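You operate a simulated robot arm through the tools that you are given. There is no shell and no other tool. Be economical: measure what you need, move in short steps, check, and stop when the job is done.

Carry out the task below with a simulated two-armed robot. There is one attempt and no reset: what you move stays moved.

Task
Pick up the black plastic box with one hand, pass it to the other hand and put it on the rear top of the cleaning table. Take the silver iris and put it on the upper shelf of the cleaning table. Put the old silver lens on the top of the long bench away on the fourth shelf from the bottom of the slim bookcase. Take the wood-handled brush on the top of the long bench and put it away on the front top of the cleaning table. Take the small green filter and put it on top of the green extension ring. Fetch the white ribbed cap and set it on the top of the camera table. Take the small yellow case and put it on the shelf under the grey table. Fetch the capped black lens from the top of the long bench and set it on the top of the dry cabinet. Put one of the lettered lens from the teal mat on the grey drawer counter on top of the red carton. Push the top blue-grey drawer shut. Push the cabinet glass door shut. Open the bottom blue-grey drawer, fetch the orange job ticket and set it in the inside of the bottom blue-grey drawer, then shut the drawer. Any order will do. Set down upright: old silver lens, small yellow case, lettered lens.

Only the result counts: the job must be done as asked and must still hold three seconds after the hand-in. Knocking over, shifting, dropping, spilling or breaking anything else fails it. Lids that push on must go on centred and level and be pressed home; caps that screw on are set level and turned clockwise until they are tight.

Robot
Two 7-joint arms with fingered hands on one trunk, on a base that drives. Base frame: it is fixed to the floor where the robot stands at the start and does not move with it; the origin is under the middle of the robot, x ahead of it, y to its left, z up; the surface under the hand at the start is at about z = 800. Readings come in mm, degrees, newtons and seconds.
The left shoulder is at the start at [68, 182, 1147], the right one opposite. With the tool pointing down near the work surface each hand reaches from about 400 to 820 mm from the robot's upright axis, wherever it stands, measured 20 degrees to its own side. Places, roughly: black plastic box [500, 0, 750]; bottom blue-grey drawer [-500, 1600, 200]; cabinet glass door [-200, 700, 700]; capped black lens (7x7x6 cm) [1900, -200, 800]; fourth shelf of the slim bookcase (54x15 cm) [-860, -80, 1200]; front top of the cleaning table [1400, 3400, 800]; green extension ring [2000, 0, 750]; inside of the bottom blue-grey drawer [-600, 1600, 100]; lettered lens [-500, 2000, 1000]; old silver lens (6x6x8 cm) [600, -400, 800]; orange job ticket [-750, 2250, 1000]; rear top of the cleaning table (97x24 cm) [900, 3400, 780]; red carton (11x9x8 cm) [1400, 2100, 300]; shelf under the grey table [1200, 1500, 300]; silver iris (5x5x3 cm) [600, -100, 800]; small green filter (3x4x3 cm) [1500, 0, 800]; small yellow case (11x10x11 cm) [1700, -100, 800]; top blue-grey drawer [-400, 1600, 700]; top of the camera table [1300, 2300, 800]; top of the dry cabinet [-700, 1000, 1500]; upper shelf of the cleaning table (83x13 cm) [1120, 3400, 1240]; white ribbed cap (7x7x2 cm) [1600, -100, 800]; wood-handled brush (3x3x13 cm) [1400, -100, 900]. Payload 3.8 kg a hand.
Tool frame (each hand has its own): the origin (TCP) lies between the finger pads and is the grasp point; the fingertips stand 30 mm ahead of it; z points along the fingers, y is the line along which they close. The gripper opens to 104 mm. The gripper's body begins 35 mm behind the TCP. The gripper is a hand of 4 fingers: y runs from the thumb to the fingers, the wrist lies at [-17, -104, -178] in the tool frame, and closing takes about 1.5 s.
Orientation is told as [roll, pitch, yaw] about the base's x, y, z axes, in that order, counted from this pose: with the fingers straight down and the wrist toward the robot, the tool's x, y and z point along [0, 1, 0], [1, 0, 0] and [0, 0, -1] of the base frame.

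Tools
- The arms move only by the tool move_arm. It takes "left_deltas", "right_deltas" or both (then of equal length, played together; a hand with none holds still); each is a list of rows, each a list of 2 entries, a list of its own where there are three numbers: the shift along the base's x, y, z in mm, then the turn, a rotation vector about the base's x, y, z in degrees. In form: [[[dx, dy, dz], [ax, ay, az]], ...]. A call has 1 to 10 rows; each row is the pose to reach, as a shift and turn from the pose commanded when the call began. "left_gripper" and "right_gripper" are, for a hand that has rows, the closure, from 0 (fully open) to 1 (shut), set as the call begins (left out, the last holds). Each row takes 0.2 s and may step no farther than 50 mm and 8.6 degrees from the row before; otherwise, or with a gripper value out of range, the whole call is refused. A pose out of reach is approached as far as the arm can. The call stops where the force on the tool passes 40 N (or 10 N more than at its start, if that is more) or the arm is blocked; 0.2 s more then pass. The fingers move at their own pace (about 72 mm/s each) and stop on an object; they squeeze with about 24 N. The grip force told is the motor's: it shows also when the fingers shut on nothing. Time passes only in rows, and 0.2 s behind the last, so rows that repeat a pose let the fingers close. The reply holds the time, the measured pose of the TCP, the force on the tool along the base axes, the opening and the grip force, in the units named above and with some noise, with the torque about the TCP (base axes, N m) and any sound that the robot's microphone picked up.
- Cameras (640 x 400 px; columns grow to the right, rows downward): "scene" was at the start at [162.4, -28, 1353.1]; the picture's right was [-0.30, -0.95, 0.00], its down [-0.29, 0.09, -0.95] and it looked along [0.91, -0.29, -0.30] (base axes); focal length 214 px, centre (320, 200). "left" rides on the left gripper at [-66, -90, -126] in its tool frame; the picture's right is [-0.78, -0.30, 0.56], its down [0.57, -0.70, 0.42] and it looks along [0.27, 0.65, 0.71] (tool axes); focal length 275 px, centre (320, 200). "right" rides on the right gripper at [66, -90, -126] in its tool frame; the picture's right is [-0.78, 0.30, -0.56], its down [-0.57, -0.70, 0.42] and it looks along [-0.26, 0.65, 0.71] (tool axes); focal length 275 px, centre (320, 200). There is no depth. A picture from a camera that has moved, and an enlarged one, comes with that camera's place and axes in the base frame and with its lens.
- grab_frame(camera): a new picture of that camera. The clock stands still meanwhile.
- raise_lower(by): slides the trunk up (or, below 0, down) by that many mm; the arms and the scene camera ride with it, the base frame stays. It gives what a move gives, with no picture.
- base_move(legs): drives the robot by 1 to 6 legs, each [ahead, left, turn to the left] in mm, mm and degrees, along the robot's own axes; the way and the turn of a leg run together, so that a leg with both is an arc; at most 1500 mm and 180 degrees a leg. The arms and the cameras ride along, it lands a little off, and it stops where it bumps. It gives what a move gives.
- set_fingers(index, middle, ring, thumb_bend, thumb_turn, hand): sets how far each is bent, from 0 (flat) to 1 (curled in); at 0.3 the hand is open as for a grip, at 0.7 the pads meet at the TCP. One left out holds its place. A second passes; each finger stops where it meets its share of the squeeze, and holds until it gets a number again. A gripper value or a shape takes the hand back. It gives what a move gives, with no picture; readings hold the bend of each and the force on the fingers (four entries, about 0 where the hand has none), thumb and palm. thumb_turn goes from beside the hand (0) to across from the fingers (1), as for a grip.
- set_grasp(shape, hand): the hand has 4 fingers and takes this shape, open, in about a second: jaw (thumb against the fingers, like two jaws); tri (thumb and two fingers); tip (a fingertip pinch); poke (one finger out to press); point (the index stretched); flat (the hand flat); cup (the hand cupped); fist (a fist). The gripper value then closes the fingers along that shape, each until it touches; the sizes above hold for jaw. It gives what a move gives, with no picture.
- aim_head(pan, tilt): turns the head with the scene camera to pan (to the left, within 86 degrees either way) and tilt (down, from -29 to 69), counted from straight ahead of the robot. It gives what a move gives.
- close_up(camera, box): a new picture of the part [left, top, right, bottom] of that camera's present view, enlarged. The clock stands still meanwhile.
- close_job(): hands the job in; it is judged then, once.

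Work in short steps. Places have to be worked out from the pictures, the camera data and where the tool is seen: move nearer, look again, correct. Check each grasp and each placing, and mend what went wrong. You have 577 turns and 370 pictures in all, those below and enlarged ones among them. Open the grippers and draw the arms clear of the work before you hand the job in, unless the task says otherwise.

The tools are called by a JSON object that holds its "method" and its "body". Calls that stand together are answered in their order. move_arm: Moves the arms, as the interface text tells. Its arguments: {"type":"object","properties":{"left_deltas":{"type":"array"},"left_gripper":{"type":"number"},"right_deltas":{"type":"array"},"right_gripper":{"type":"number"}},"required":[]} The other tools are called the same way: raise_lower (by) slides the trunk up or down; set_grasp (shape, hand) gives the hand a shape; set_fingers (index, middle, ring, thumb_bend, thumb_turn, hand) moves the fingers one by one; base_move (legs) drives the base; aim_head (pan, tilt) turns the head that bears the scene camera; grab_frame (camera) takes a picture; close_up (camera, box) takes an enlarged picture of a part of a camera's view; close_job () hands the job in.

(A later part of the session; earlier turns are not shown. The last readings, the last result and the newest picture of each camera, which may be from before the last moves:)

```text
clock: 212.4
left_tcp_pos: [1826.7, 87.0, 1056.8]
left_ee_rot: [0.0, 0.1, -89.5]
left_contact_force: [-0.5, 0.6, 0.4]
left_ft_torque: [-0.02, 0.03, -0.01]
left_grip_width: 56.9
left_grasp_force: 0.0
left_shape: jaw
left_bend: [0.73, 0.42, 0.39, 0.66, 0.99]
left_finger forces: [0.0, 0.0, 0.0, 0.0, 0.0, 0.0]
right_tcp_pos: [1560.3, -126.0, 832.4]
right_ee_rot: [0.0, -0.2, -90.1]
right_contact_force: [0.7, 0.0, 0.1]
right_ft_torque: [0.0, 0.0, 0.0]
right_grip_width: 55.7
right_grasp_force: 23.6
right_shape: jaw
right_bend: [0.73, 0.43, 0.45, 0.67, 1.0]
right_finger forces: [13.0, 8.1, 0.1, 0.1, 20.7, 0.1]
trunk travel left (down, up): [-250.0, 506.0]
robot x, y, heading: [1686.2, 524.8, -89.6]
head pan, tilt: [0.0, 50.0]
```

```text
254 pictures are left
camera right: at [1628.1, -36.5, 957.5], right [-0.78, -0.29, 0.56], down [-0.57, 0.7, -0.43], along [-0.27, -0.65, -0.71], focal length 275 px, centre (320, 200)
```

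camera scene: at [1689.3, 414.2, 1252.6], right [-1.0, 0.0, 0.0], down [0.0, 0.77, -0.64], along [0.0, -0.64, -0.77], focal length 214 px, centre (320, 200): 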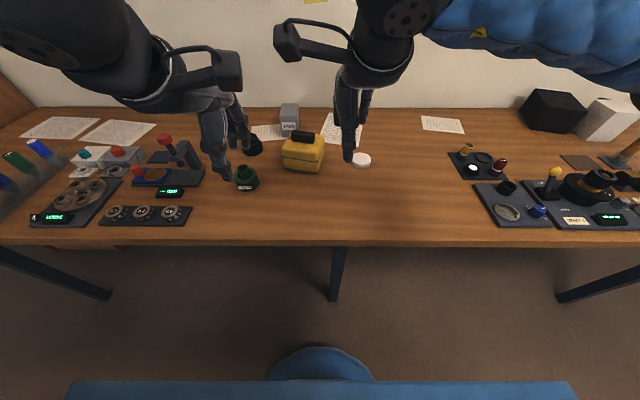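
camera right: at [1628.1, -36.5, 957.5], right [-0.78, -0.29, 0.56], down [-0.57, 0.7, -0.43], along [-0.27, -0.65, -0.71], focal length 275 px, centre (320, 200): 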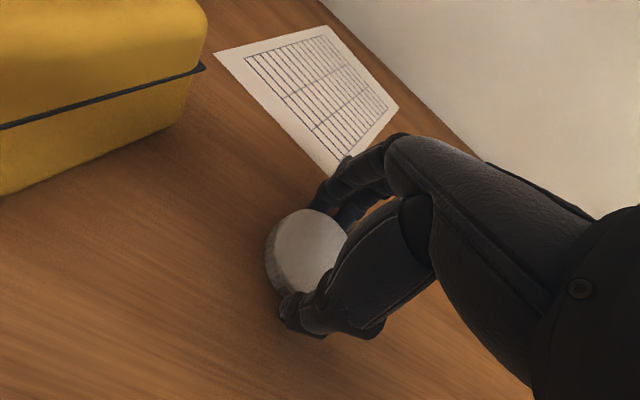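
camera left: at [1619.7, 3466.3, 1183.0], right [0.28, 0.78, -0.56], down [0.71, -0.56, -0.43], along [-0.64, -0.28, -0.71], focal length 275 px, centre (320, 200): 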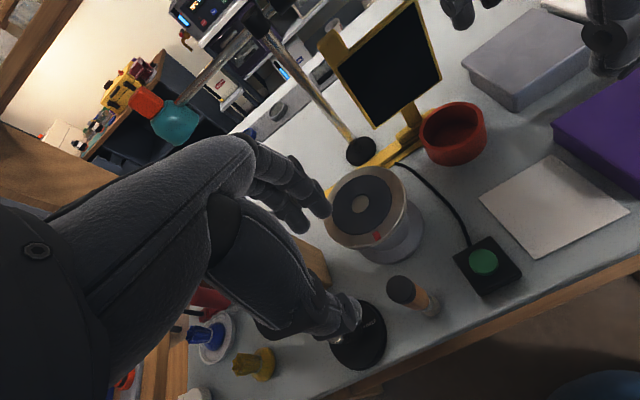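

Cap gripped between thumb and two fingers. I lift it, check, and pull the hand back.

{"method": "move_arm", "body": {"right_deltas": [[[0, 0, 20], [0, 0, 0]], [[0, 5, 60], [0, 0, 0]], [[0, 25, 100], [0, 0, 0]], [[0, 55, 140], [0, 0, 0]], [[0, 85, 180], [0, 0, 0]], [[0, 115, 220], [0, 0, 0]]]}}

{"method": "grab_frame", "body": {"camera": "right"}}

{"method": "grab_frame", "body": {"camera": "left"}}

```text
clock: 213.8
left_tcp_pos: [1826.3, 87.6, 1057.6]
left_ee_rot: [-0.1, -0.1, -89.5]
left_contact_force: [0.2, 1.1, -0.2]
left_ft_torque: [-0.03, 0.01, 0.04]
left_grip_width: 56.9
left_grasp_force: 0.1
left_shape: jaw
left_bend: [0.73, 0.42, 0.39, 0.66, 0.99]
left_finger forces: [0.1, 0.1, 0.0, 0.0, 0.0, 0.0]
right_tcp_pos: [1560.9, -8.0, 1053.5]
right_ee_rot: [0.0, -0.1, -90.2]
right_contact_force: [0.2, -0.8, 0.2]
right_ft_torque: [0.04, 0.0, -0.01]
right_grip_width: 55.7
right_grasp_force: 23.9
right_shape: jaw
right_bend: [0.73, 0.43, 0.45, 0.67, 1.0]
right_finger forces: [13.2, 8.1, 0.1, 0.0, 20.6, 0.1]
trunk travel left (down, up): [-250.0, 506.0]
robot x, y, heading: [1688.0, 526.2, -89.3]
head pan, tilt: [0.0, 50.0]
```

```text
253 pictures are left
camera right: at [1628.3, 82.4, 1177.6], right [-0.78, -0.29, 0.56], down [-0.57, 0.7, -0.43], along [-0.27, -0.65, -0.71], focal length 275 px, centre (320, 200)
```

right: 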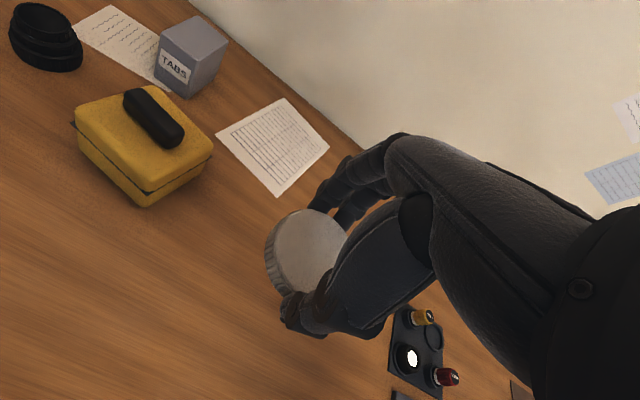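

```text
252 pictures are left
camera left: at [1759.3, 175.6, 1182.5], right [-0.78, 0.29, -0.56], down [0.57, 0.71, -0.43], along [0.27, -0.65, -0.71], focal length 275 px, centre (320, 200)
```

left: 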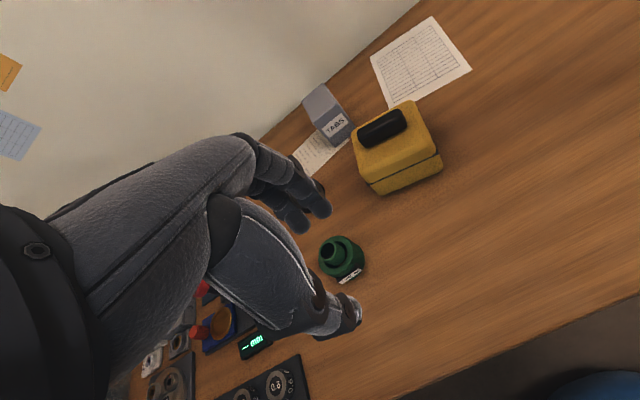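

Filter still on its ring. The case handle is at (1738,−118,~907), lying along x (≈−17°). I bring the left hand over it with a −17° yaw.

{"method": "move_arm", "body": {"left_deltas": [[[-18, -40, 0], [0, 0, -4]], [[-36, -80, 0], [0, 0, -8]], [[-54, -120, -10], [0, 0, -12]], [[-72, -160, -20], [0, 0, -17]], [[-88, -205, -30], [0, 0, -17]], [[-88, -205, -70], [0, 0, -17]]], "left_gripper": 0.2}}

{"method": "grab_frame", "body": {"camera": "left"}}

{"method": "close_up", "body": {"camera": "scene", "box": [200, 80, 400, 220]}}

```text
clock: 215.2
left_tcp_pos: [1789.3, -71.9, 1001.9]
left_ee_rot: [-0.1, -0.1, -106.5]
left_contact_force: [-0.3, -0.6, -0.1]
left_ft_torque: [0.0, 0.01, -0.01]
left_grip_width: 83.0
left_grasp_force: 0.0
left_shape: jaw
left_bend: [0.27, 0.34, 0.31, 0.47, 0.98]
left_finger forces: [0.1, 0.1, 0.1, 0.1, 0.1, 0.0]
left hand out of reach, approached as far as the arm can: row 3, 4, 5, 6
right_tcp_pos: [1559.8, -7.1, 1051.8]
right_ee_rot: [0.0, 0.0, -90.2]
right_contact_force: [0.9, -0.5, -0.1]
right_ft_torque: [0.0, 0.0, 0.04]
right_grip_width: 55.6
right_grasp_force: 23.9
right_shape: jaw
right_bend: [0.73, 0.43, 0.45, 0.67, 1.0]
right_finger forces: [13.2, 8.1, 0.0, 0.1, 20.7, 0.0]
trunk travel left (down, up): [-250.0, 506.0]
robot x, y, heading: [1687.7, 523.2, -89.7]
head pan, tilt: [0.0, 50.0]
```

```text
251 pictures are left
camera left: at [1751.7, 31.0, 1127.2], right [-0.66, 0.5, -0.56], down [0.75, 0.51, -0.43], along [0.07, -0.7, -0.71], focal length 275 px, centre (320, 200)
```

left: 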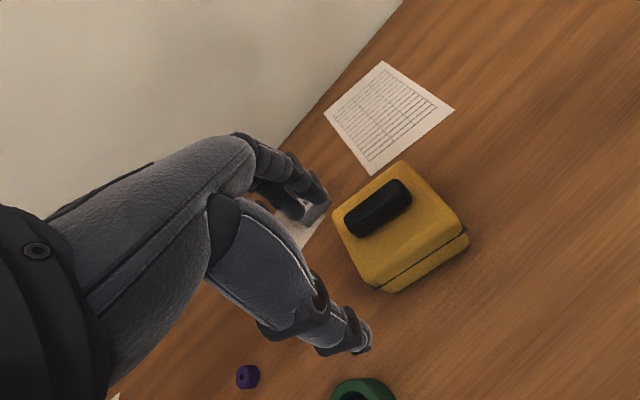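

```text
2.86 times, centred on (300, 150) of scene
camera zoom: at [1690.0, 354.4, 1252.5], right [-1.0, -0.01, 0.0], down [0.0, 0.77, -0.64], along [0.0, -0.64, -0.77], focal length 613 px, centre (377, 343)
```

zoom: 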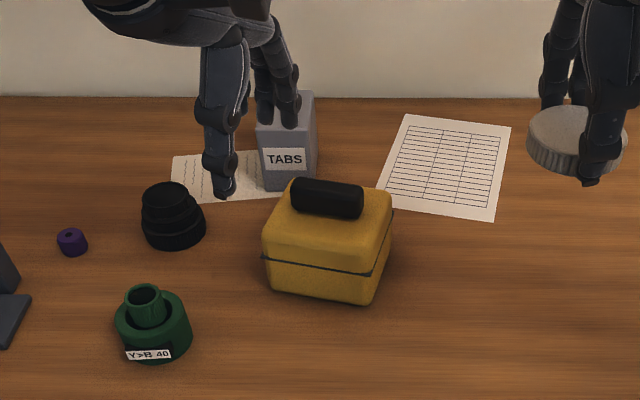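

Left arm is at its central reach limit; I shift the base 150 mm to the right (−x) so the case lies on the left hand's side.

{"method": "base_move", "body": {"legs": [[0, -150, 0]]}}

{"method": "move_arm", "body": {"left_deltas": [[[30, -10, 0], [0, 0, 0]], [[60, -20, 0], [0, 0, 0]], [[90, -35, 0], [0, 0, 0]], [[98, -46, -15], [0, 0, 0]], [[98, -46, -45], [0, 0, 0]]]}}

{"method": "grab_frame", "body": {"camera": "left"}}

```text
clock: 216.6
left_tcp_pos: [1639.0, -72.7, 1003.3]
left_ee_rot: [-0.1, -0.1, -106.4]
left_contact_force: [-1.3, -0.2, 0.2]
left_ft_torque: [0.0, -0.04, -0.01]
left_grip_width: 83.1
left_grasp_force: 0.0
left_shape: jaw
left_bend: [0.27, 0.34, 0.31, 0.47, 0.98]
left_finger forces: [0.0, 0.1, 0.0, 0.0, 0.0, 0.0]
right_tcp_pos: [1408.1, -10.3, 1051.3]
right_ee_rot: [0.1, 0.0, -90.0]
right_contact_force: [-0.2, -0.4, -0.6]
right_ft_torque: [-0.03, -0.03, 0.0]
right_grip_width: 55.8
right_grasp_force: 23.4
right_shape: jaw
right_bend: [0.73, 0.43, 0.45, 0.67, 1.0]
right_finger forces: [13.1, 8.1, 0.0, 0.0, 20.6, 0.0]
trunk travel left (down, up): [-250.0, 506.0]
robot x, y, heading: [1535.9, 525.8, -89.6]
head pan, tilt: [0.0, 50.0]
```

```text
clock: 217.8
left_tcp_pos: [1737.4, -120.7, 957.5]
left_ee_rot: [-0.2, 0.0, -106.3]
left_contact_force: [0.4, 0.1, -0.4]
left_ft_torque: [0.01, -0.01, 0.0]
left_grip_width: 82.8
left_grasp_force: 0.0
left_shape: jaw
left_bend: [0.27, 0.34, 0.31, 0.47, 0.98]
left_finger forces: [0.0, 0.0, 0.1, 0.1, 0.0, 0.0]
right_tcp_pos: [1409.9, -10.2, 1051.9]
right_ee_rot: [0.1, 0.0, -90.0]
right_contact_force: [-0.3, -0.3, -1.2]
right_ft_torque: [0.01, -0.02, 0.0]
right_grip_width: 55.5
right_grasp_force: 23.8
right_shape: jaw
right_bend: [0.73, 0.43, 0.45, 0.67, 1.0]
right_finger forces: [13.0, 8.2, 0.0, 0.0, 20.5, 0.0]
trunk travel left (down, up): [-250.0, 506.0]
robot x, y, heading: [1536.9, 525.2, -89.3]
head pan, tilt: [0.0, 50.0]
```

```text
249 pictures are left
camera left: at [1699.6, -16.8, 1081.8], right [-0.66, 0.5, -0.56], down [0.75, 0.51, -0.43], along [0.07, -0.7, -0.71], focal length 275 px, centre (320, 200)
```

left: 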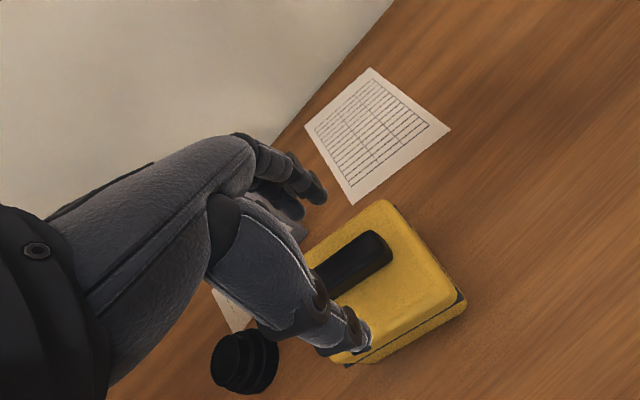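

Aligned over the handle. I lower to z≈920 and close.

{"method": "move_arm", "body": {"left_deltas": [[[0, 1, -20], [0, 0, 0]], [[0, 1, -37], [0, 0, 0]]]}}

{"method": "close_up", "body": {"camera": "scene", "box": [140, 80, 340, 220]}}

{"method": "grab_frame", "body": {"camera": "left"}}

```text
clock: 218.4
left_tcp_pos: [1736.7, -117.8, 920.2]
left_ee_rot: [-0.1, 0.0, -106.4]
left_contact_force: [-0.9, -1.0, -0.7]
left_ft_torque: [-0.02, -0.01, 0.02]
left_grip_width: 83.2
left_grasp_force: 0.0
left_shape: jaw
left_bend: [0.27, 0.34, 0.31, 0.47, 0.98]
left_finger forces: [0.1, 0.0, 0.0, 0.0, 0.0, 0.0]
right_tcp_pos: [1410.4, -10.2, 1052.0]
right_ee_rot: [0.0, 0.0, -90.0]
right_contact_force: [-0.9, -0.7, -0.8]
right_ft_torque: [0.0, 0.01, -0.02]
right_grip_width: 55.5
right_grasp_force: 24.2
right_shape: jaw
right_bend: [0.73, 0.43, 0.45, 0.67, 1.0]
right_finger forces: [13.1, 8.1, 0.0, 0.0, 20.6, 0.0]
trunk travel left (down, up): [-250.0, 506.0]
robot x, y, heading: [1534.8, 524.3, -89.4]
head pan, tilt: [0.0, 50.0]
```

```text
2.86 times, centred on (240, 150) of scene
camera zoom: at [1539.5, 353.4, 1252.5], right [-1.0, -0.01, 0.0], down [-0.01, 0.77, -0.64], along [0.01, -0.64, -0.77], focal length 613 px, centre (549, 343)
```

zoom: 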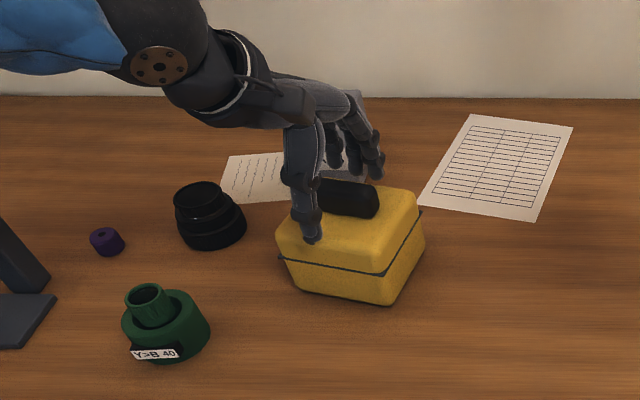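

```text
247 pictures are left
camera left: at [1699.2, -14.7, 1044.8], right [-0.66, 0.5, -0.56], down [0.75, 0.51, -0.43], along [0.07, -0.7, -0.71], focal length 275 px, centre (320, 200)
```

left: 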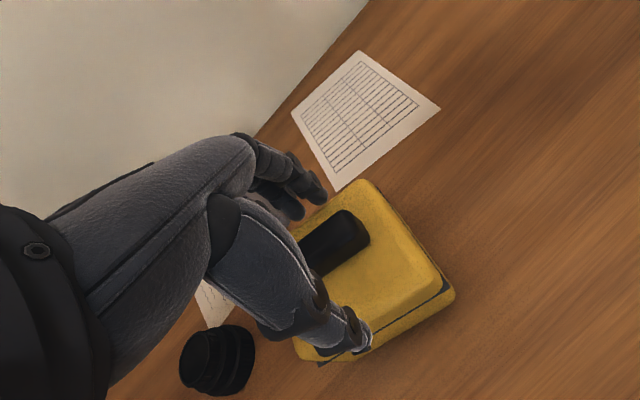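

{"method": "move_arm", "body": {"left_deltas": [[[0, 2, -3], [0, 0, 0]], [[0, 2, -3], [0, 0, 0]], [[0, 2, -3], [0, 0, 0]], [[0, 2, -3], [0, 0, 0]], [[0, 2, -3], [0, 0, 0]], [[0, 2, -3], [0, 0, 0]]], "left_gripper": 0.95}}

{"method": "move_arm", "body": {"left_deltas": [[[0, 0, 15], [0, 0, 0]], [[0, 0, 30], [0, 0, 0]]]}}

{"method": "close_up", "body": {"camera": "scene", "box": [140, 80, 340, 220]}}

```text
clock: 219.8
left_tcp_pos: [1738.3, -116.3, 915.7]
left_ee_rot: [-0.1, -0.1, -106.4]
left_contact_force: [-0.1, -0.1, 0.0]
left_ft_torque: [-0.02, 0.01, -0.07]
left_grip_width: 18.7
left_grasp_force: 24.1
left_shape: jaw
left_bend: [0.73, 0.6, 0.59, 0.74, 1.0]
left_finger forces: [12.2, 6.4, 2.9, 0.1, 21.2, 0.1]
right_tcp_pos: [1410.7, -10.9, 1050.5]
right_ee_rot: [0.0, 0.0, -90.0]
right_contact_force: [-0.3, 0.9, -0.7]
right_ft_torque: [0.0, -0.02, -0.02]
right_grip_width: 55.7
right_grasp_force: 23.6
right_shape: jaw
right_bend: [0.73, 0.43, 0.45, 0.67, 1.0]
right_finger forces: [13.1, 8.2, 0.1, 0.0, 20.7, 0.0]
trunk travel left (down, up): [-250.0, 506.0]
robot x, y, heading: [1540.3, 525.2, -89.6]
head pan, tilt: [0.0, 50.0]
```

```text
clock: 220.4
left_tcp_pos: [1737.8, -116.5, 947.0]
left_ee_rot: [-0.2, -0.1, -106.4]
left_contact_force: [0.0, -0.9, -5.6]
left_ft_torque: [0.01, 0.02, 0.0]
left_grip_width: 18.6
left_grasp_force: 24.2
left_shape: jaw
left_bend: [0.73, 0.6, 0.59, 0.74, 1.0]
left_finger forces: [12.7, 6.0, 2.8, 0.0, 21.4, 0.0]
right_tcp_pos: [1410.5, -10.1, 1051.4]
right_ee_rot: [0.0, 0.0, -90.0]
right_contact_force: [0.4, 0.3, -0.2]
right_ft_torque: [-0.01, 0.04, -0.02]
right_grip_width: 55.8
right_grasp_force: 23.8
right_shape: jaw
right_bend: [0.73, 0.43, 0.45, 0.67, 1.0]
right_finger forces: [13.0, 8.1, 0.1, 0.0, 20.6, 0.0]
trunk travel left (down, up): [-250.0, 506.0]
robot x, y, heading: [1537.9, 524.7, -89.4]
head pan, tilt: [0.0, 50.0]
```

```text
2.86 times, centred on (240, 150) of scene
camera zoom: at [1539.6, 353.1, 1252.4], right [-1.0, -0.01, 0.0], down [-0.01, 0.77, -0.64], along [0.01, -0.64, -0.77], focal length 613 px, centre (549, 343)
```

zoom: 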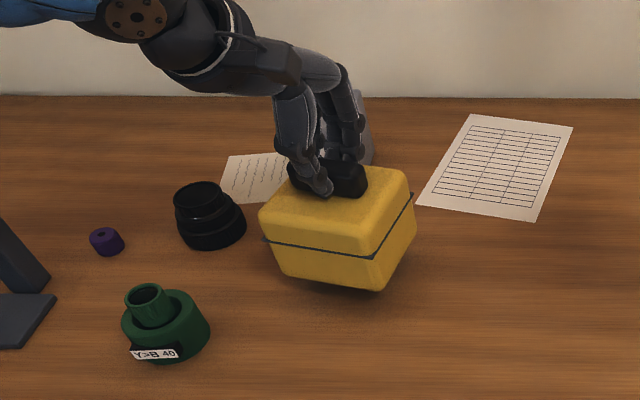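

Case lifted level (~0.57 kg). I raise and pull it in, turn round, and drive to the +x side of the tables near the camera table.

{"method": "move_arm", "body": {"left_deltas": [[[0, 10, 45], [0, 0, 0]], [[0, 35, 85], [0, 0, 3]], [[0, 65, 120], [0, 0, 8]], [[0, 95, 155], [0, 0, 12]], [[0, 120, 190], [0, 0, 16]]]}}

{"method": "base_move", "body": {"legs": [[-80, 0, 0], [0, 0, 90], [650, 0, 90], [1500, 0, 0]]}}

{"method": "aim_head", "body": {"pan": 50, "tilt": 30}}

{"method": "grab_frame", "body": {"camera": "scene"}}

```text
clock: 221.6
left_tcp_pos: [1739.1, 7.5, 1139.7]
left_ee_rot: [-0.1, -0.1, -90.3]
left_contact_force: [-0.2, 1.5, -5.1]
left_ft_torque: [-0.01, 0.02, 0.01]
left_grip_width: 18.4
left_grasp_force: 24.8
left_shape: jaw
left_bend: [0.73, 0.6, 0.6, 0.74, 1.0]
left_finger forces: [12.4, 6.0, 2.7, 0.1, 21.6, 0.0]
right_tcp_pos: [1409.7, -9.6, 1054.4]
right_ee_rot: [0.0, -0.1, -90.2]
right_contact_force: [0.3, 0.1, 0.5]
right_ft_torque: [0.0, 0.01, 0.0]
right_grip_width: 55.6
right_grasp_force: 24.3
right_shape: jaw
right_bend: [0.73, 0.43, 0.45, 0.67, 1.0]
right_finger forces: [13.1, 8.1, 0.0, 0.0, 20.6, 0.0]
trunk travel left (down, up): [-250.0, 506.0]
robot x, y, heading: [1538.4, 525.1, -89.5]
head pan, tilt: [0.0, 50.0]
```

```text
clock: 237.4
left_tcp_pos: [1723.9, 3053.6, 1137.3]
left_ee_rot: [-0.1, 0.0, 89.9]
left_contact_force: [-0.2, -0.1, -6.0]
left_ft_torque: [0.0, -0.02, 0.02]
left_grip_width: 18.5
left_grasp_force: 23.6
left_shape: jaw
left_bend: [0.73, 0.6, 0.6, 0.74, 1.0]
left_finger forces: [12.4, 5.7, 2.7, 0.1, 20.7, 0.0]
right_tcp_pos: [2052.2, 3070.5, 1052.2]
right_ee_rot: [-0.1, 0.0, 90.4]
right_contact_force: [-0.6, -0.1, -0.4]
right_ft_torque: [-0.02, 0.0, -0.01]
right_grip_width: 55.1
right_grasp_force: 24.1
right_shape: jaw
right_bend: [0.73, 0.43, 0.45, 0.68, 1.0]
right_finger forces: [13.0, 7.8, 0.0, 0.0, 20.1, 0.1]
trunk travel left (down, up): [-250.0, 506.0]
robot x, y, heading: [1928.4, 2535.6, 91.0]
head pan, tilt: [0.0, 50.0]
cut short: leg 3
```

```text
clock: 238.6
left_tcp_pos: [1723.8, 3052.8, 1136.9]
left_ee_rot: [-0.1, 0.0, 89.9]
left_contact_force: [-0.9, 0.3, -4.4]
left_ft_torque: [-0.04, 0.01, -0.02]
left_grip_width: 18.0
left_grasp_force: 24.3
left_shape: jaw
left_bend: [0.73, 0.6, 0.6, 0.74, 1.0]
left_finger forces: [12.3, 5.7, 2.7, 0.0, 20.7, 0.0]
right_tcp_pos: [2052.5, 3069.6, 1053.0]
right_ee_rot: [0.1, 0.1, 90.3]
right_contact_force: [0.1, 0.5, 0.3]
right_ft_torque: [-0.02, 0.0, 0.0]
right_grip_width: 54.8
right_grasp_force: 24.4
right_shape: jaw
right_bend: [0.73, 0.43, 0.45, 0.68, 1.0]
right_finger forces: [13.1, 7.8, 0.0, 0.1, 20.2, 0.0]
trunk travel left (down, up): [-250.0, 506.0]
robot x, y, heading: [1929.3, 2535.0, 90.7]
head pan, tilt: [50.0, 30.0]
```

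```text
245 pictures are left
camera scene: at [1858.0, 2687.1, 1281.9], right [0.63, 0.77, 0.0], down [0.39, -0.32, -0.87], along [-0.67, 0.55, -0.5], focal length 214 px, centre (320, 200)
```

scene: 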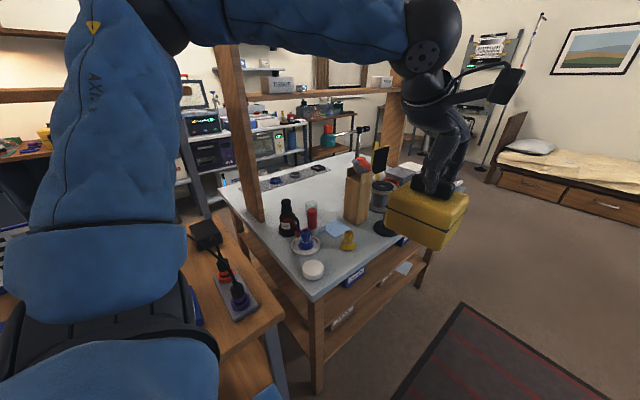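

A leg was reported cut short, so I check the tables to the left/behind and the camera table top.

{"method": "base_move", "body": {"legs": [[0, 0, 89]]}}

{"method": "aim_head", "body": {"pan": 20, "tilt": 35}}

{"method": "grab_frame", "body": {"camera": "scene"}}

```text
clock: 242.8
left_tcp_pos: [1412.7, 2325.2, 1136.6]
left_ee_rot: [-0.1, -0.1, -179.6]
left_contact_force: [0.8, 0.0, -5.7]
left_ft_torque: [0.04, -0.07, -0.01]
left_grip_width: 18.0
left_grasp_force: 24.5
left_shape: jaw
left_bend: [0.73, 0.6, 0.6, 0.74, 1.0]
left_finger forces: [12.2, 5.5, 2.7, 0.0, 20.3, 0.1]
right_tcp_pos: [1392.5, 2653.1, 1051.9]
right_ee_rot: [0.0, 0.0, -179.1]
right_contact_force: [-0.1, 0.6, -0.4]
right_ft_torque: [-0.02, 0.01, 0.0]
right_grip_width: 54.9
right_grasp_force: 23.7
right_shape: jaw
right_bend: [0.73, 0.43, 0.45, 0.68, 1.0]
right_finger forces: [13.0, 7.8, 0.0, 0.0, 19.9, 0.1]
trunk travel left (down, up): [-250.0, 506.0]
robot x, y, heading: [1926.2, 2534.5, -178.7]
head pan, tilt: [50.0, 30.0]
```

```text
clock: 243.8
left_tcp_pos: [1412.3, 2326.2, 1136.6]
left_ee_rot: [-0.1, 0.1, -179.5]
left_contact_force: [0.2, 0.2, -5.2]
left_ft_torque: [0.04, 0.01, 0.02]
left_grip_width: 18.2
left_grasp_force: 24.0
left_shape: jaw
left_bend: [0.73, 0.6, 0.6, 0.74, 1.0]
left_finger forces: [12.2, 5.5, 2.7, 0.0, 20.2, 0.2]
right_tcp_pos: [1392.7, 2651.9, 1052.0]
right_ee_rot: [0.0, 0.0, -179.2]
right_contact_force: [-0.6, 0.5, 0.1]
right_ft_torque: [0.0, 0.0, 0.02]
right_grip_width: 54.9
right_grasp_force: 23.9
right_shape: jaw
right_bend: [0.73, 0.43, 0.45, 0.68, 1.0]
right_finger forces: [12.9, 7.8, 0.0, 0.1, 19.9, 0.1]
trunk travel left (down, up): [-250.0, 506.0]
robot x, y, heading: [1927.3, 2535.5, -178.6]
head pan, tilt: [20.0, 35.0]
```

```text
244 pictures are left
camera scene: at [1753.2, 2501.0, 1274.1], right [-0.37, 0.93, 0.0], down [0.53, 0.21, -0.82], along [-0.76, -0.3, -0.57], focal length 214 px, centre (320, 200)
```

scene: 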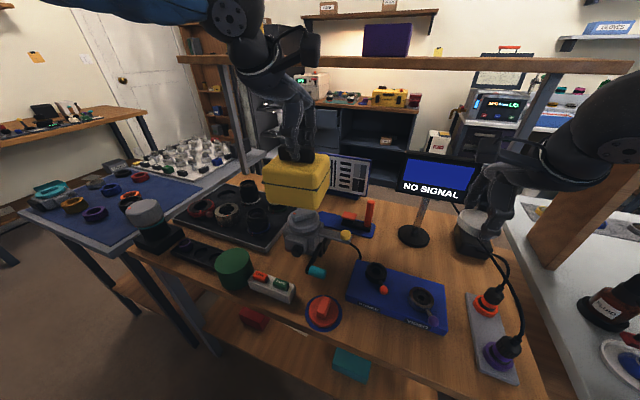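

{"method": "close_up", "body": {"camera": "scene", "box": [120, 150, 560, 400]}}

{"method": "grab_frame", "body": {"camera": "right"}}

```text
1.45 times, centred on (340, 275) of scene
camera zoom: at [1753.2, 2501.0, 1274.1], right [-0.37, 0.93, 0.0], down [0.53, 0.21, -0.82], along [-0.76, -0.3, -0.57], focal length 312 px, centre (291, 91)
```

zoom: 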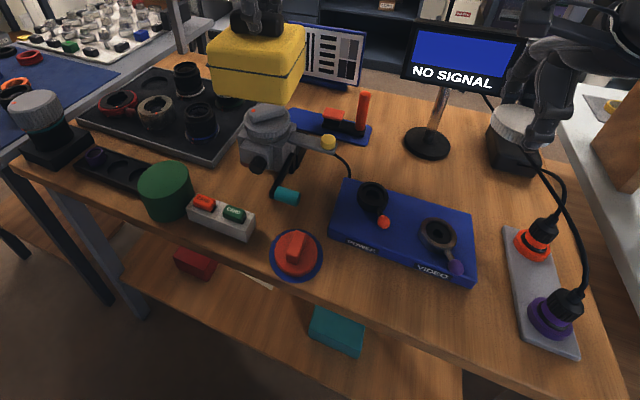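

```text
242 pictures are left
camera right: at [1485.3, 2588.8, 1176.7], right [-0.31, 0.77, 0.56], down [0.69, 0.58, -0.43], along [-0.65, 0.26, -0.71], focal length 275 px, centre (320, 200)
```

right: 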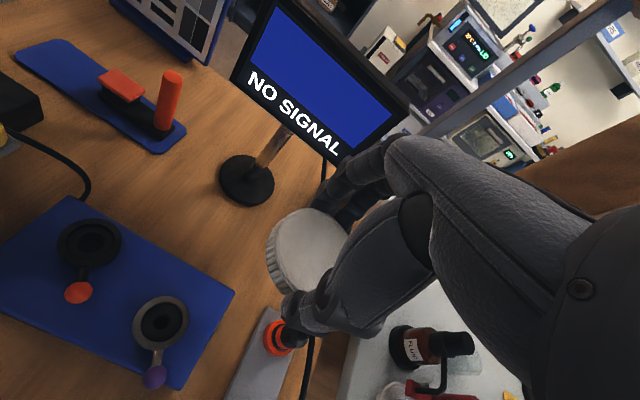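

Found a free spot on the camera table at about (1300,2665): 60 mm clear of the blue panel and monitor base. I move the cap over it and go down to z≈880 to check.

{"method": "move_arm", "body": {"right_deltas": [[[-30, 4, 0], [0, 0, 0]], [[-62, 8, 0], [0, 0, 0]], [[-92, 13, 0], [0, 0, 0]], [[-92, 13, -45], [0, 0, 0]], [[-92, 13, -90], [0, 0, 0]], [[-92, 13, -130], [0, 0, 0]], [[-92, 13, -165], [0, 0, 0]]]}}

{"method": "grab_frame", "body": {"camera": "right"}}

{"method": "aim_head", "body": {"pan": -10, "tilt": 40}}

{"method": "grab_frame", "body": {"camera": "scene"}}

```text
clock: 245.3
left_tcp_pos: [1412.7, 2324.1, 1137.0]
left_ee_rot: [-0.1, 0.0, -179.5]
left_contact_force: [-0.3, -0.2, -5.6]
left_ft_torque: [0.02, 0.0, -0.03]
left_grip_width: 18.1
left_grasp_force: 23.7
left_shape: jaw
left_bend: [0.73, 0.6, 0.6, 0.74, 1.0]
left_finger forces: [12.2, 5.5, 2.7, 0.0, 20.4, 0.0]
right_tcp_pos: [1300.0, 2665.7, 887.1]
right_ee_rot: [0.0, 0.1, -179.2]
right_contact_force: [0.4, 0.3, 0.1]
right_ft_torque: [-0.01, 0.01, -0.02]
right_grip_width: 54.5
right_grasp_force: 23.8
right_shape: jaw
right_bend: [0.73, 0.43, 0.45, 0.68, 1.0]
right_finger forces: [12.8, 7.9, 0.0, 0.0, 19.9, 0.1]
trunk travel left (down, up): [-250.0, 506.0]
robot x, y, heading: [1930.4, 2534.0, -178.5]
head pan, tilt: [20.0, 35.0]
```

```text
241 pictures are left
camera right: at [1393.1, 2601.3, 1012.0], right [-0.31, 0.77, 0.56], down [0.69, 0.58, -0.42], along [-0.65, 0.26, -0.71], focal length 275 px, centre (320, 200)
```

right: 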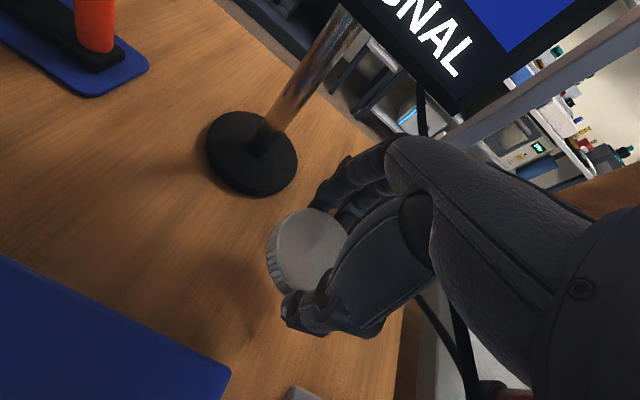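

```text
clock: 246.3
left_tcp_pos: [1413.3, 2325.6, 1136.4]
left_ee_rot: [-0.1, 0.0, -179.5]
left_contact_force: [0.1, 0.2, -4.9]
left_ft_torque: [0.03, -0.01, 0.0]
left_grip_width: 18.0
left_grasp_force: 24.4
left_shape: jaw
left_bend: [0.73, 0.6, 0.6, 0.74, 1.0]
left_finger forces: [12.1, 5.5, 2.7, 0.0, 20.4, 0.1]
right_tcp_pos: [1301.1, 2665.6, 888.0]
right_ee_rot: [0.1, -0.1, -179.1]
right_contact_force: [0.0, -0.5, 0.1]
right_ft_torque: [0.0, 0.0, 0.0]
right_grip_width: 54.7
right_grasp_force: 23.8
right_shape: jaw
right_bend: [0.73, 0.43, 0.45, 0.68, 1.0]
right_finger forces: [12.9, 8.0, 0.0, 0.1, 19.9, 0.0]
trunk travel left (down, up): [-250.0, 506.0]
robot x, y, heading: [1926.4, 2535.0, -178.7]
head pan, tilt: [-10.0, 40.0]
```

```text
240 pictures are left
camera scene: at [1751.2, 2545.8, 1266.6], right [0.15, 0.99, 0.0], down [0.64, -0.1, -0.77], along [-0.76, 0.11, -0.64], focal length 214 px, centre (320, 200)
```

scene: 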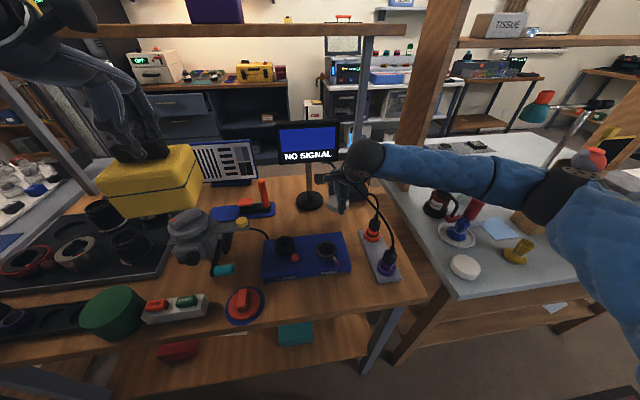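

{"method": "move_arm", "body": {"right_deltas": [[[0, -4, -30], [0, 0, 0]], [[0, -4, -55], [0, 0, 0]], [[0, -4, -64], [0, 0, 0]], [[0, -4, -71], [0, 0, 0]], [[0, -4, -77], [0, 0, 0]]]}}

{"method": "grab_frame", "body": {"camera": "right"}}

```text
clock: 247.3
left_tcp_pos: [1413.9, 2325.3, 1136.6]
left_ee_rot: [0.0, 0.2, -179.5]
left_contact_force: [-1.2, -0.2, -5.3]
left_ft_torque: [0.04, -0.03, 0.06]
left_grip_width: 18.1
left_grasp_force: 23.9
left_shape: jaw
left_bend: [0.73, 0.6, 0.6, 0.74, 1.0]
left_finger forces: [12.3, 5.6, 2.6, 0.0, 20.4, 0.0]
right_tcp_pos: [1296.1, 2658.3, 831.1]
right_ee_rot: [0.8, -1.4, -179.1]
right_contact_force: [4.7, 1.2, 18.7]
right_ft_torque: [0.02, -0.83, 0.04]
right_grip_width: 53.6
right_grasp_force: 23.6
right_shape: jaw
right_bend: [0.74, 0.43, 0.45, 0.69, 1.0]
right_finger forces: [12.7, 7.5, 0.0, 0.0, 33.7, 0.0]
trunk travel left (down, up): [-250.0, 506.0]
robot x, y, heading: [1928.5, 2534.4, -178.8]
head pan, tilt: [-10.0, 40.0]
stopped in row 4 (right hand): the force on the tool passed its limit at 45 N (the readings are from after the stop); the commanded pose is now the measured one
```

```text
239 pictures are left
camera right: at [1391.4, 2596.1, 954.7], right [-0.3, 0.78, 0.55], down [0.68, 0.58, -0.45], along [-0.67, 0.24, -0.7], focal length 275 px, centre (320, 200)
```

right: 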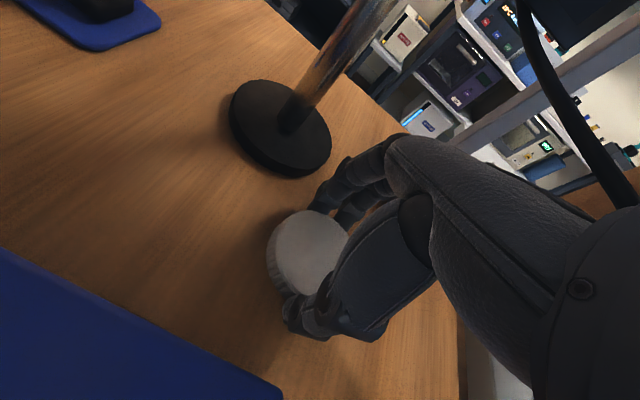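

Table top is at ~797, so it's down. I relieve, open, and rise.

{"method": "move_arm", "body": {"right_deltas": [[[0, 0, 4], [0, 0.8, 0]], [[0, 0, 4], [0, 1, 0]]]}}

{"method": "move_arm", "body": {"right_deltas": [[[0, 0, 0], [0, 0, 0]], [[0, 0, 0], [0, 0, 0]], [[0, 0, 0], [0, 0, 0]], [[0, 0, 0], [0, 0, 0]]], "right_gripper": 0.2}}

{"method": "grab_frame", "body": {"camera": "right"}}

```text
clock: 247.9
left_tcp_pos: [1413.1, 2325.1, 1136.6]
left_ee_rot: [-0.1, 0.0, -179.5]
left_contact_force: [0.3, 0.3, -4.8]
left_ft_torque: [0.05, 0.02, -0.01]
left_grip_width: 18.4
left_grasp_force: 22.9
left_shape: jaw
left_bend: [0.73, 0.6, 0.6, 0.74, 1.0]
left_finger forces: [12.3, 5.5, 2.8, 0.0, 20.5, 0.0]
right_tcp_pos: [1296.2, 2659.7, 831.4]
right_ee_rot: [0.5, -2.1, -179.0]
right_contact_force: [-0.3, 0.2, 10.7]
right_ft_torque: [-0.01, -0.39, 0.01]
right_grip_width: 53.9
right_grasp_force: 24.3
right_shape: jaw
right_bend: [0.74, 0.43, 0.45, 0.69, 1.0]
right_finger forces: [14.4, 8.3, 0.0, 0.0, 28.6, 0.0]
trunk travel left (down, up): [-250.0, 506.0]
robot x, y, heading: [1928.6, 2535.9, -178.6]
head pan, tilt: [-10.0, 40.0]
```

```text
clock: 248.9
left_tcp_pos: [1412.5, 2324.9, 1137.0]
left_ee_rot: [0.0, 0.1, -179.5]
left_contact_force: [0.0, -0.2, -5.2]
left_ft_torque: [0.02, 0.01, -0.01]
left_grip_width: 18.0
left_grasp_force: 23.6
left_shape: jaw
left_bend: [0.73, 0.6, 0.6, 0.74, 1.0]
left_finger forces: [12.3, 5.6, 2.8, 0.1, 20.5, 0.1]
right_tcp_pos: [1295.4, 2659.5, 832.4]
right_ee_rot: [0.5, -2.0, -179.1]
right_contact_force: [-4.2, 0.1, 12.3]
right_ft_torque: [0.0, -0.51, 0.01]
right_grip_width: 81.6
right_grasp_force: 0.1
right_shape: jaw
right_bend: [0.27, 0.34, 0.31, 0.5, 0.99]
right_finger forces: [0.0, 0.0, 0.0, 0.0, 12.6, 0.1]
trunk travel left (down, up): [-250.0, 506.0]
robot x, y, heading: [1929.6, 2534.8, -178.6]
head pan, tilt: [-10.0, 40.0]
```

```text
238 pictures are left
camera right: at [1393.7, 2596.4, 953.9], right [-0.29, 0.78, 0.56], down [0.68, 0.58, -0.46], along [-0.68, 0.25, -0.69], focal length 275 px, centre (320, 200)
```

right: 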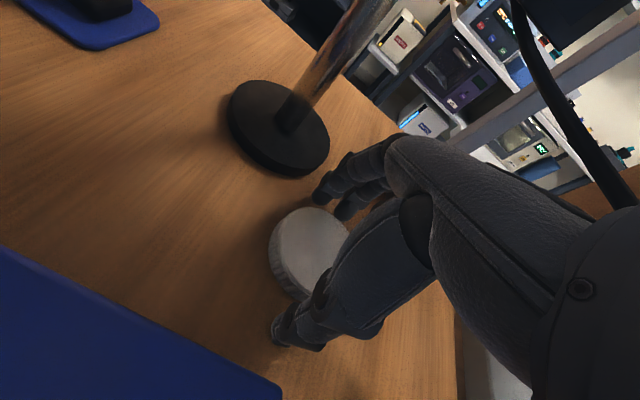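

{"method": "move_arm", "body": {"right_deltas": [[[0, 0, 15], [0, 0, 0]], [[0, 0, 50], [0, 0, 0]], [[0, 0, 95], [0, 2, 0]], [[10, 0, 140], [0, 2, 0]], [[40, 0, 180], [0, 2, 0]], [[70, 0, 220], [0, 2, 0]]]}}

{"method": "grab_frame", "body": {"camera": "scene"}}

{"method": "grab_frame", "body": {"camera": "right"}}

```text
clock: 250.3
left_tcp_pos: [1413.6, 2325.4, 1136.8]
left_ee_rot: [-0.2, 0.0, -179.5]
left_contact_force: [-0.5, -0.3, -4.2]
left_ft_torque: [0.02, 0.0, 0.02]
left_grip_width: 18.1
left_grasp_force: 23.7
left_shape: jaw
left_bend: [0.73, 0.6, 0.6, 0.74, 1.0]
left_finger forces: [12.3, 5.5, 2.8, 0.1, 20.4, 0.1]
right_tcp_pos: [1369.1, 2661.2, 1050.5]
right_ee_rot: [0.4, -4.1, -179.1]
right_contact_force: [0.2, -1.3, -0.2]
right_ft_torque: [0.01, 0.0, -0.01]
right_grip_width: 83.3
right_grasp_force: 0.1
right_shape: jaw
right_bend: [0.27, 0.34, 0.31, 0.47, 0.98]
right_finger forces: [0.0, 0.0, 0.1, 0.0, 0.1, 0.0]
trunk travel left (down, up): [-250.0, 506.0]
robot x, y, heading: [1928.1, 2534.8, -178.3]
head pan, tilt: [-10.0, 40.0]
```

```text
237 pictures are left
camera scene: at [1751.9, 2545.7, 1266.7], right [0.15, 0.99, 0.0], down [0.64, -0.1, -0.77], along [-0.76, 0.12, -0.64], focal length 214 px, centre (320, 200)
```

scene: 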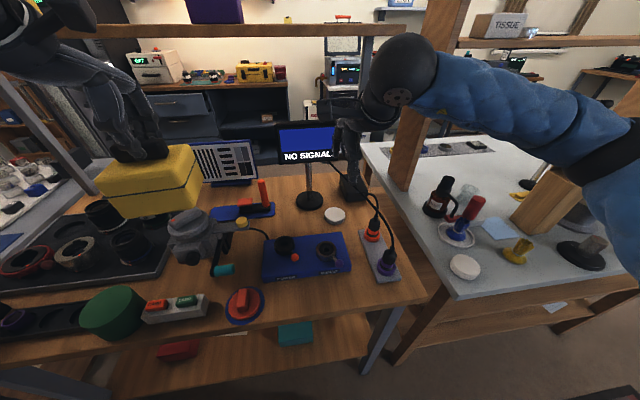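

```text
236 pictures are left
camera right: at [1470.5, 2596.3, 1169.2], right [-0.27, 0.78, 0.57], down [0.66, 0.58, -0.48], along [-0.7, 0.25, -0.67], focal length 275 px, centre (320, 200)
```

right: 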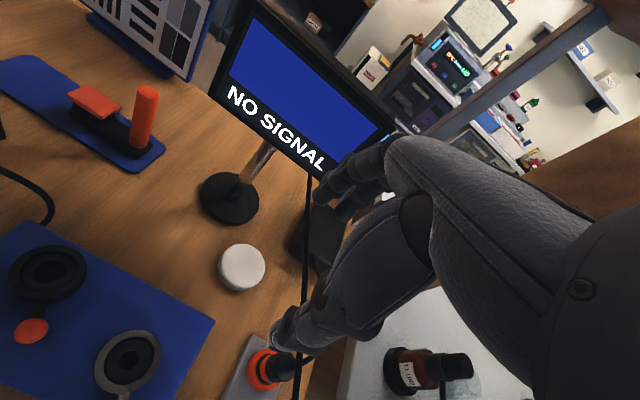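

The cap sits well. Now the case: I back off a bit and slide along to the grey table's +x side.

{"method": "base_move", "body": {"legs": [[-200, 0, 0], [0, 860, 0]]}}

{"method": "aim_head", "body": {"pan": 10, "tilt": 45}}

{"method": "grab_frame", "body": {"camera": "scene"}}

```text
clock: 256.1
left_tcp_pos: [1631.6, 1465.5, 1137.1]
left_ee_rot: [-0.1, 0.0, -179.5]
left_contact_force: [0.0, -0.7, -5.4]
left_ft_torque: [0.04, -0.02, -0.03]
left_grip_width: 18.3
left_grasp_force: 24.2
left_shape: jaw
left_bend: [0.73, 0.6, 0.61, 0.74, 1.0]
left_finger forces: [12.4, 5.6, 2.6, 0.0, 20.7, 0.0]
right_tcp_pos: [1588.4, 1801.0, 1049.4]
right_ee_rot: [0.4, -4.1, -179.3]
right_contact_force: [-0.4, 0.1, -0.4]
right_ft_torque: [-0.02, 0.02, 0.01]
right_grip_width: 83.0
right_grasp_force: 0.0
right_shape: jaw
right_bend: [0.27, 0.34, 0.31, 0.47, 0.98]
right_finger forces: [0.0, 0.0, 0.0, 0.0, 0.0, 0.0]
trunk travel left (down, up): [-250.0, 506.0]
robot x, y, heading: [2153.5, 1674.8, -179.0]
head pan, tilt: [-10.0, 40.0]
```

```text
clock: 256.9
left_tcp_pos: [1631.9, 1467.1, 1136.2]
left_ee_rot: [-0.1, 0.0, -179.6]
left_contact_force: [0.3, -0.4, -5.9]
left_ft_torque: [0.05, 0.03, -0.01]
left_grip_width: 18.0
left_grasp_force: 24.2
left_shape: jaw
left_bend: [0.73, 0.6, 0.61, 0.74, 1.0]
left_finger forces: [12.3, 5.6, 2.7, 0.1, 20.6, 0.0]
right_tcp_pos: [1586.7, 1800.8, 1049.7]
right_ee_rot: [0.6, -4.0, -179.4]
right_contact_force: [0.1, -0.8, -0.1]
right_ft_torque: [0.03, -0.02, 0.03]
right_grip_width: 82.9
right_grasp_force: 0.1
right_shape: jaw
right_bend: [0.27, 0.34, 0.31, 0.47, 0.98]
right_finger forces: [0.0, 0.1, 0.0, 0.0, 0.0, 0.0]
trunk travel left (down, up): [-250.0, 506.0]
robot x, y, heading: [2148.3, 1672.7, -178.9]
head pan, tilt: [10.0, 45.0]
```

```text
235 pictures are left
camera scene: at [1974.3, 1657.5, 1259.3], right [-0.19, 0.98, 0.0], down [0.69, 0.14, -0.71], along [-0.69, -0.14, -0.71], focal length 214 px, centre (320, 200)
```

scene: 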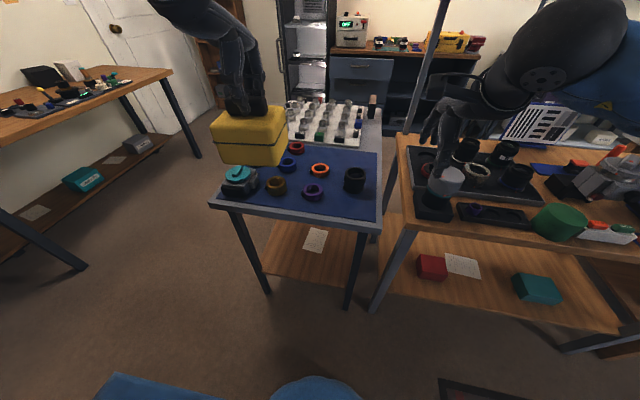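

The shelf end is at x≈1557, paper at x≈1340; I'll place the case at about (1470,1530). I back off, raise the right hand out of the way, lower the trunk fully, then lower the case outside the table.

{"method": "base_move", "body": {"legs": [[-140, -65, 0]]}}

{"method": "move_arm", "body": {"right_deltas": [[[15, 0, 47], [0, 2, 0]], [[30, 0, 94], [0, 4, 0]], [[45, 0, 141], [0, 4, 0]], [[60, 0, 188], [0, 4, 0]], [[75, 0, 235], [0, 4, 0]], [[80, 0, 280], [0, 4, 0]]]}}

{"method": "raise_lower", "body": {"by": -250}}

{"method": "move_arm", "body": {"left_deltas": [[[0, 0, -45], [0, 0, 0]], [[0, 0, -90], [0, 0, 0]], [[0, 0, -135], [0, 0, 0]], [[0, 0, -180], [0, 0, 0]], [[0, 0, -225], [0, 0, 0]], [[0, 0, -270], [0, 0, 0]], [[0, 0, -315], [0, 0, 0]], [[0, 0, -360], [0, 0, 0]], [[0, 0, -400], [0, 0, 0]], [[0, 0, -430], [0, 0, 0]]]}}

{"method": "grab_frame", "body": {"camera": "scene"}}

```text
clock: 258.3
left_tcp_pos: [1768.1, 1535.1, 1136.2]
left_ee_rot: [0.0, 0.0, -179.6]
left_contact_force: [0.1, -0.4, -4.0]
left_ft_torque: [0.02, 0.01, 0.02]
left_grip_width: 17.9
left_grasp_force: 24.5
left_shape: jaw
left_bend: [0.73, 0.6, 0.61, 0.74, 1.0]
left_finger forces: [12.3, 5.5, 2.7, 0.0, 20.7, 0.0]
right_tcp_pos: [1724.7, 1869.7, 1050.1]
right_ee_rot: [0.4, -4.1, -179.2]
right_contact_force: [0.6, -0.3, -0.7]
right_ft_torque: [-0.05, 0.04, 0.03]
right_grip_width: 82.8
right_grasp_force: 0.1
right_shape: jaw
right_bend: [0.27, 0.34, 0.31, 0.47, 0.98]
right_finger forces: [0.1, 0.1, 0.0, 0.0, 0.1, 0.0]
trunk travel left (down, up): [-250.0, 506.0]
robot x, y, heading: [2284.9, 1745.2, -178.5]
head pan, tilt: [10.0, 45.0]
```

```text
clock: 259.7
left_tcp_pos: [1768.3, 1534.4, 1135.7]
left_ee_rot: [-0.1, 0.0, -179.6]
left_contact_force: [-0.2, -1.0, -5.9]
left_ft_torque: [0.02, 0.02, -0.02]
left_grip_width: 17.8
left_grasp_force: 23.7
left_shape: jaw
left_bend: [0.73, 0.6, 0.61, 0.74, 1.0]
left_finger forces: [12.3, 5.6, 2.7, 0.0, 20.6, 0.0]
right_tcp_pos: [1803.3, 1869.4, 1331.7]
right_ee_rot: [0.4, -7.9, -179.0]
right_contact_force: [0.6, 0.6, -1.0]
right_ft_torque: [0.01, -0.01, -0.02]
right_grip_width: 82.9
right_grasp_force: 0.1
right_shape: jaw
right_bend: [0.27, 0.34, 0.31, 0.47, 0.98]
right_finger forces: [0.0, 0.1, 0.0, 0.0, 0.0, 0.0]
trunk travel left (down, up): [-250.0, 506.0]
robot x, y, heading: [2287.4, 1739.9, -178.5]
head pan, tilt: [10.0, 45.0]
```

```text
clock: 262.2
left_tcp_pos: [1769.5, 1536.2, 886.8]
left_ee_rot: [-0.1, 0.0, -179.7]
left_contact_force: [-0.1, 0.2, -5.4]
left_ft_torque: [0.06, 0.01, -0.02]
left_grip_width: 18.1
left_grasp_force: 24.0
left_shape: jaw
left_bend: [0.73, 0.6, 0.61, 0.74, 1.0]
left_finger forces: [12.4, 5.5, 2.7, 0.0, 20.7, 0.1]
right_tcp_pos: [1805.5, 1869.2, 1080.5]
right_ee_rot: [0.5, -7.9, -179.2]
right_contact_force: [0.2, -0.3, -0.7]
right_ft_torque: [-0.02, 0.07, -0.03]
right_grip_width: 82.9
right_grasp_force: 0.1
right_shape: jaw
right_bend: [0.27, 0.34, 0.31, 0.47, 0.98]
right_finger forces: [0.0, 0.0, 0.1, 0.0, 0.0, 0.0]
trunk travel left (down, up): [0.0, 756.0]
robot x, y, heading: [2281.7, 1748.2, -178.8]
head pan, tilt: [10.0, 45.0]
```

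```text
clock: 264.4
left_tcp_pos: [1767.5, 1535.7, 457.2]
left_ee_rot: [-0.1, 0.0, -179.5]
left_contact_force: [-0.2, 1.1, -5.6]
left_ft_torque: [0.08, 0.04, -0.02]
left_grip_width: 17.8
left_grasp_force: 23.8
left_shape: jaw
left_bend: [0.73, 0.6, 0.61, 0.74, 1.0]
left_finger forces: [12.5, 5.5, 2.9, 0.0, 20.3, 0.0]
left hand out of reach, approached as far as the arm can: row 3, 4, 5, 6, 7
right_tcp_pos: [1804.0, 1868.7, 1079.8]
right_ee_rot: [0.5, -7.9, -179.2]
right_contact_force: [-0.1, 0.0, 1.0]
right_ft_torque: [-0.03, -0.01, -0.01]
right_grip_width: 83.0
right_grasp_force: 0.1
right_shape: jaw
right_bend: [0.27, 0.34, 0.31, 0.47, 0.98]
right_finger forces: [0.0, 0.0, 0.0, 0.0, 0.0, 0.0]
trunk travel left (down, up): [0.0, 756.0]
robot x, y, heading: [2286.6, 1743.7, -178.8]
head pan, tilt: [10.0, 45.0]
```

```text
234 pictures are left
camera scene: at [1966.1, 1722.7, 994.8], right [-0.2, 0.98, 0.0], down [0.69, 0.14, -0.71], along [-0.69, -0.14, -0.71], focal length 214 px, centre (320, 200)
```

scene: 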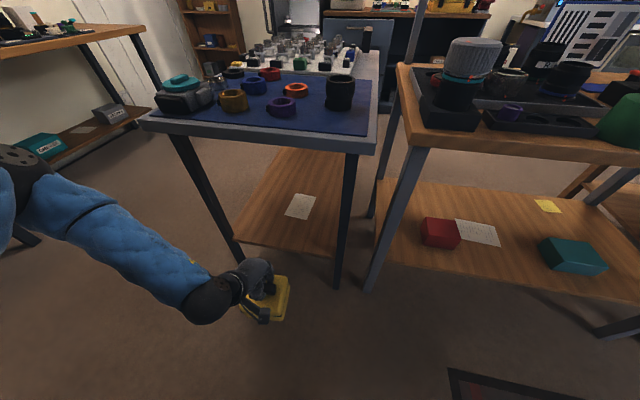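

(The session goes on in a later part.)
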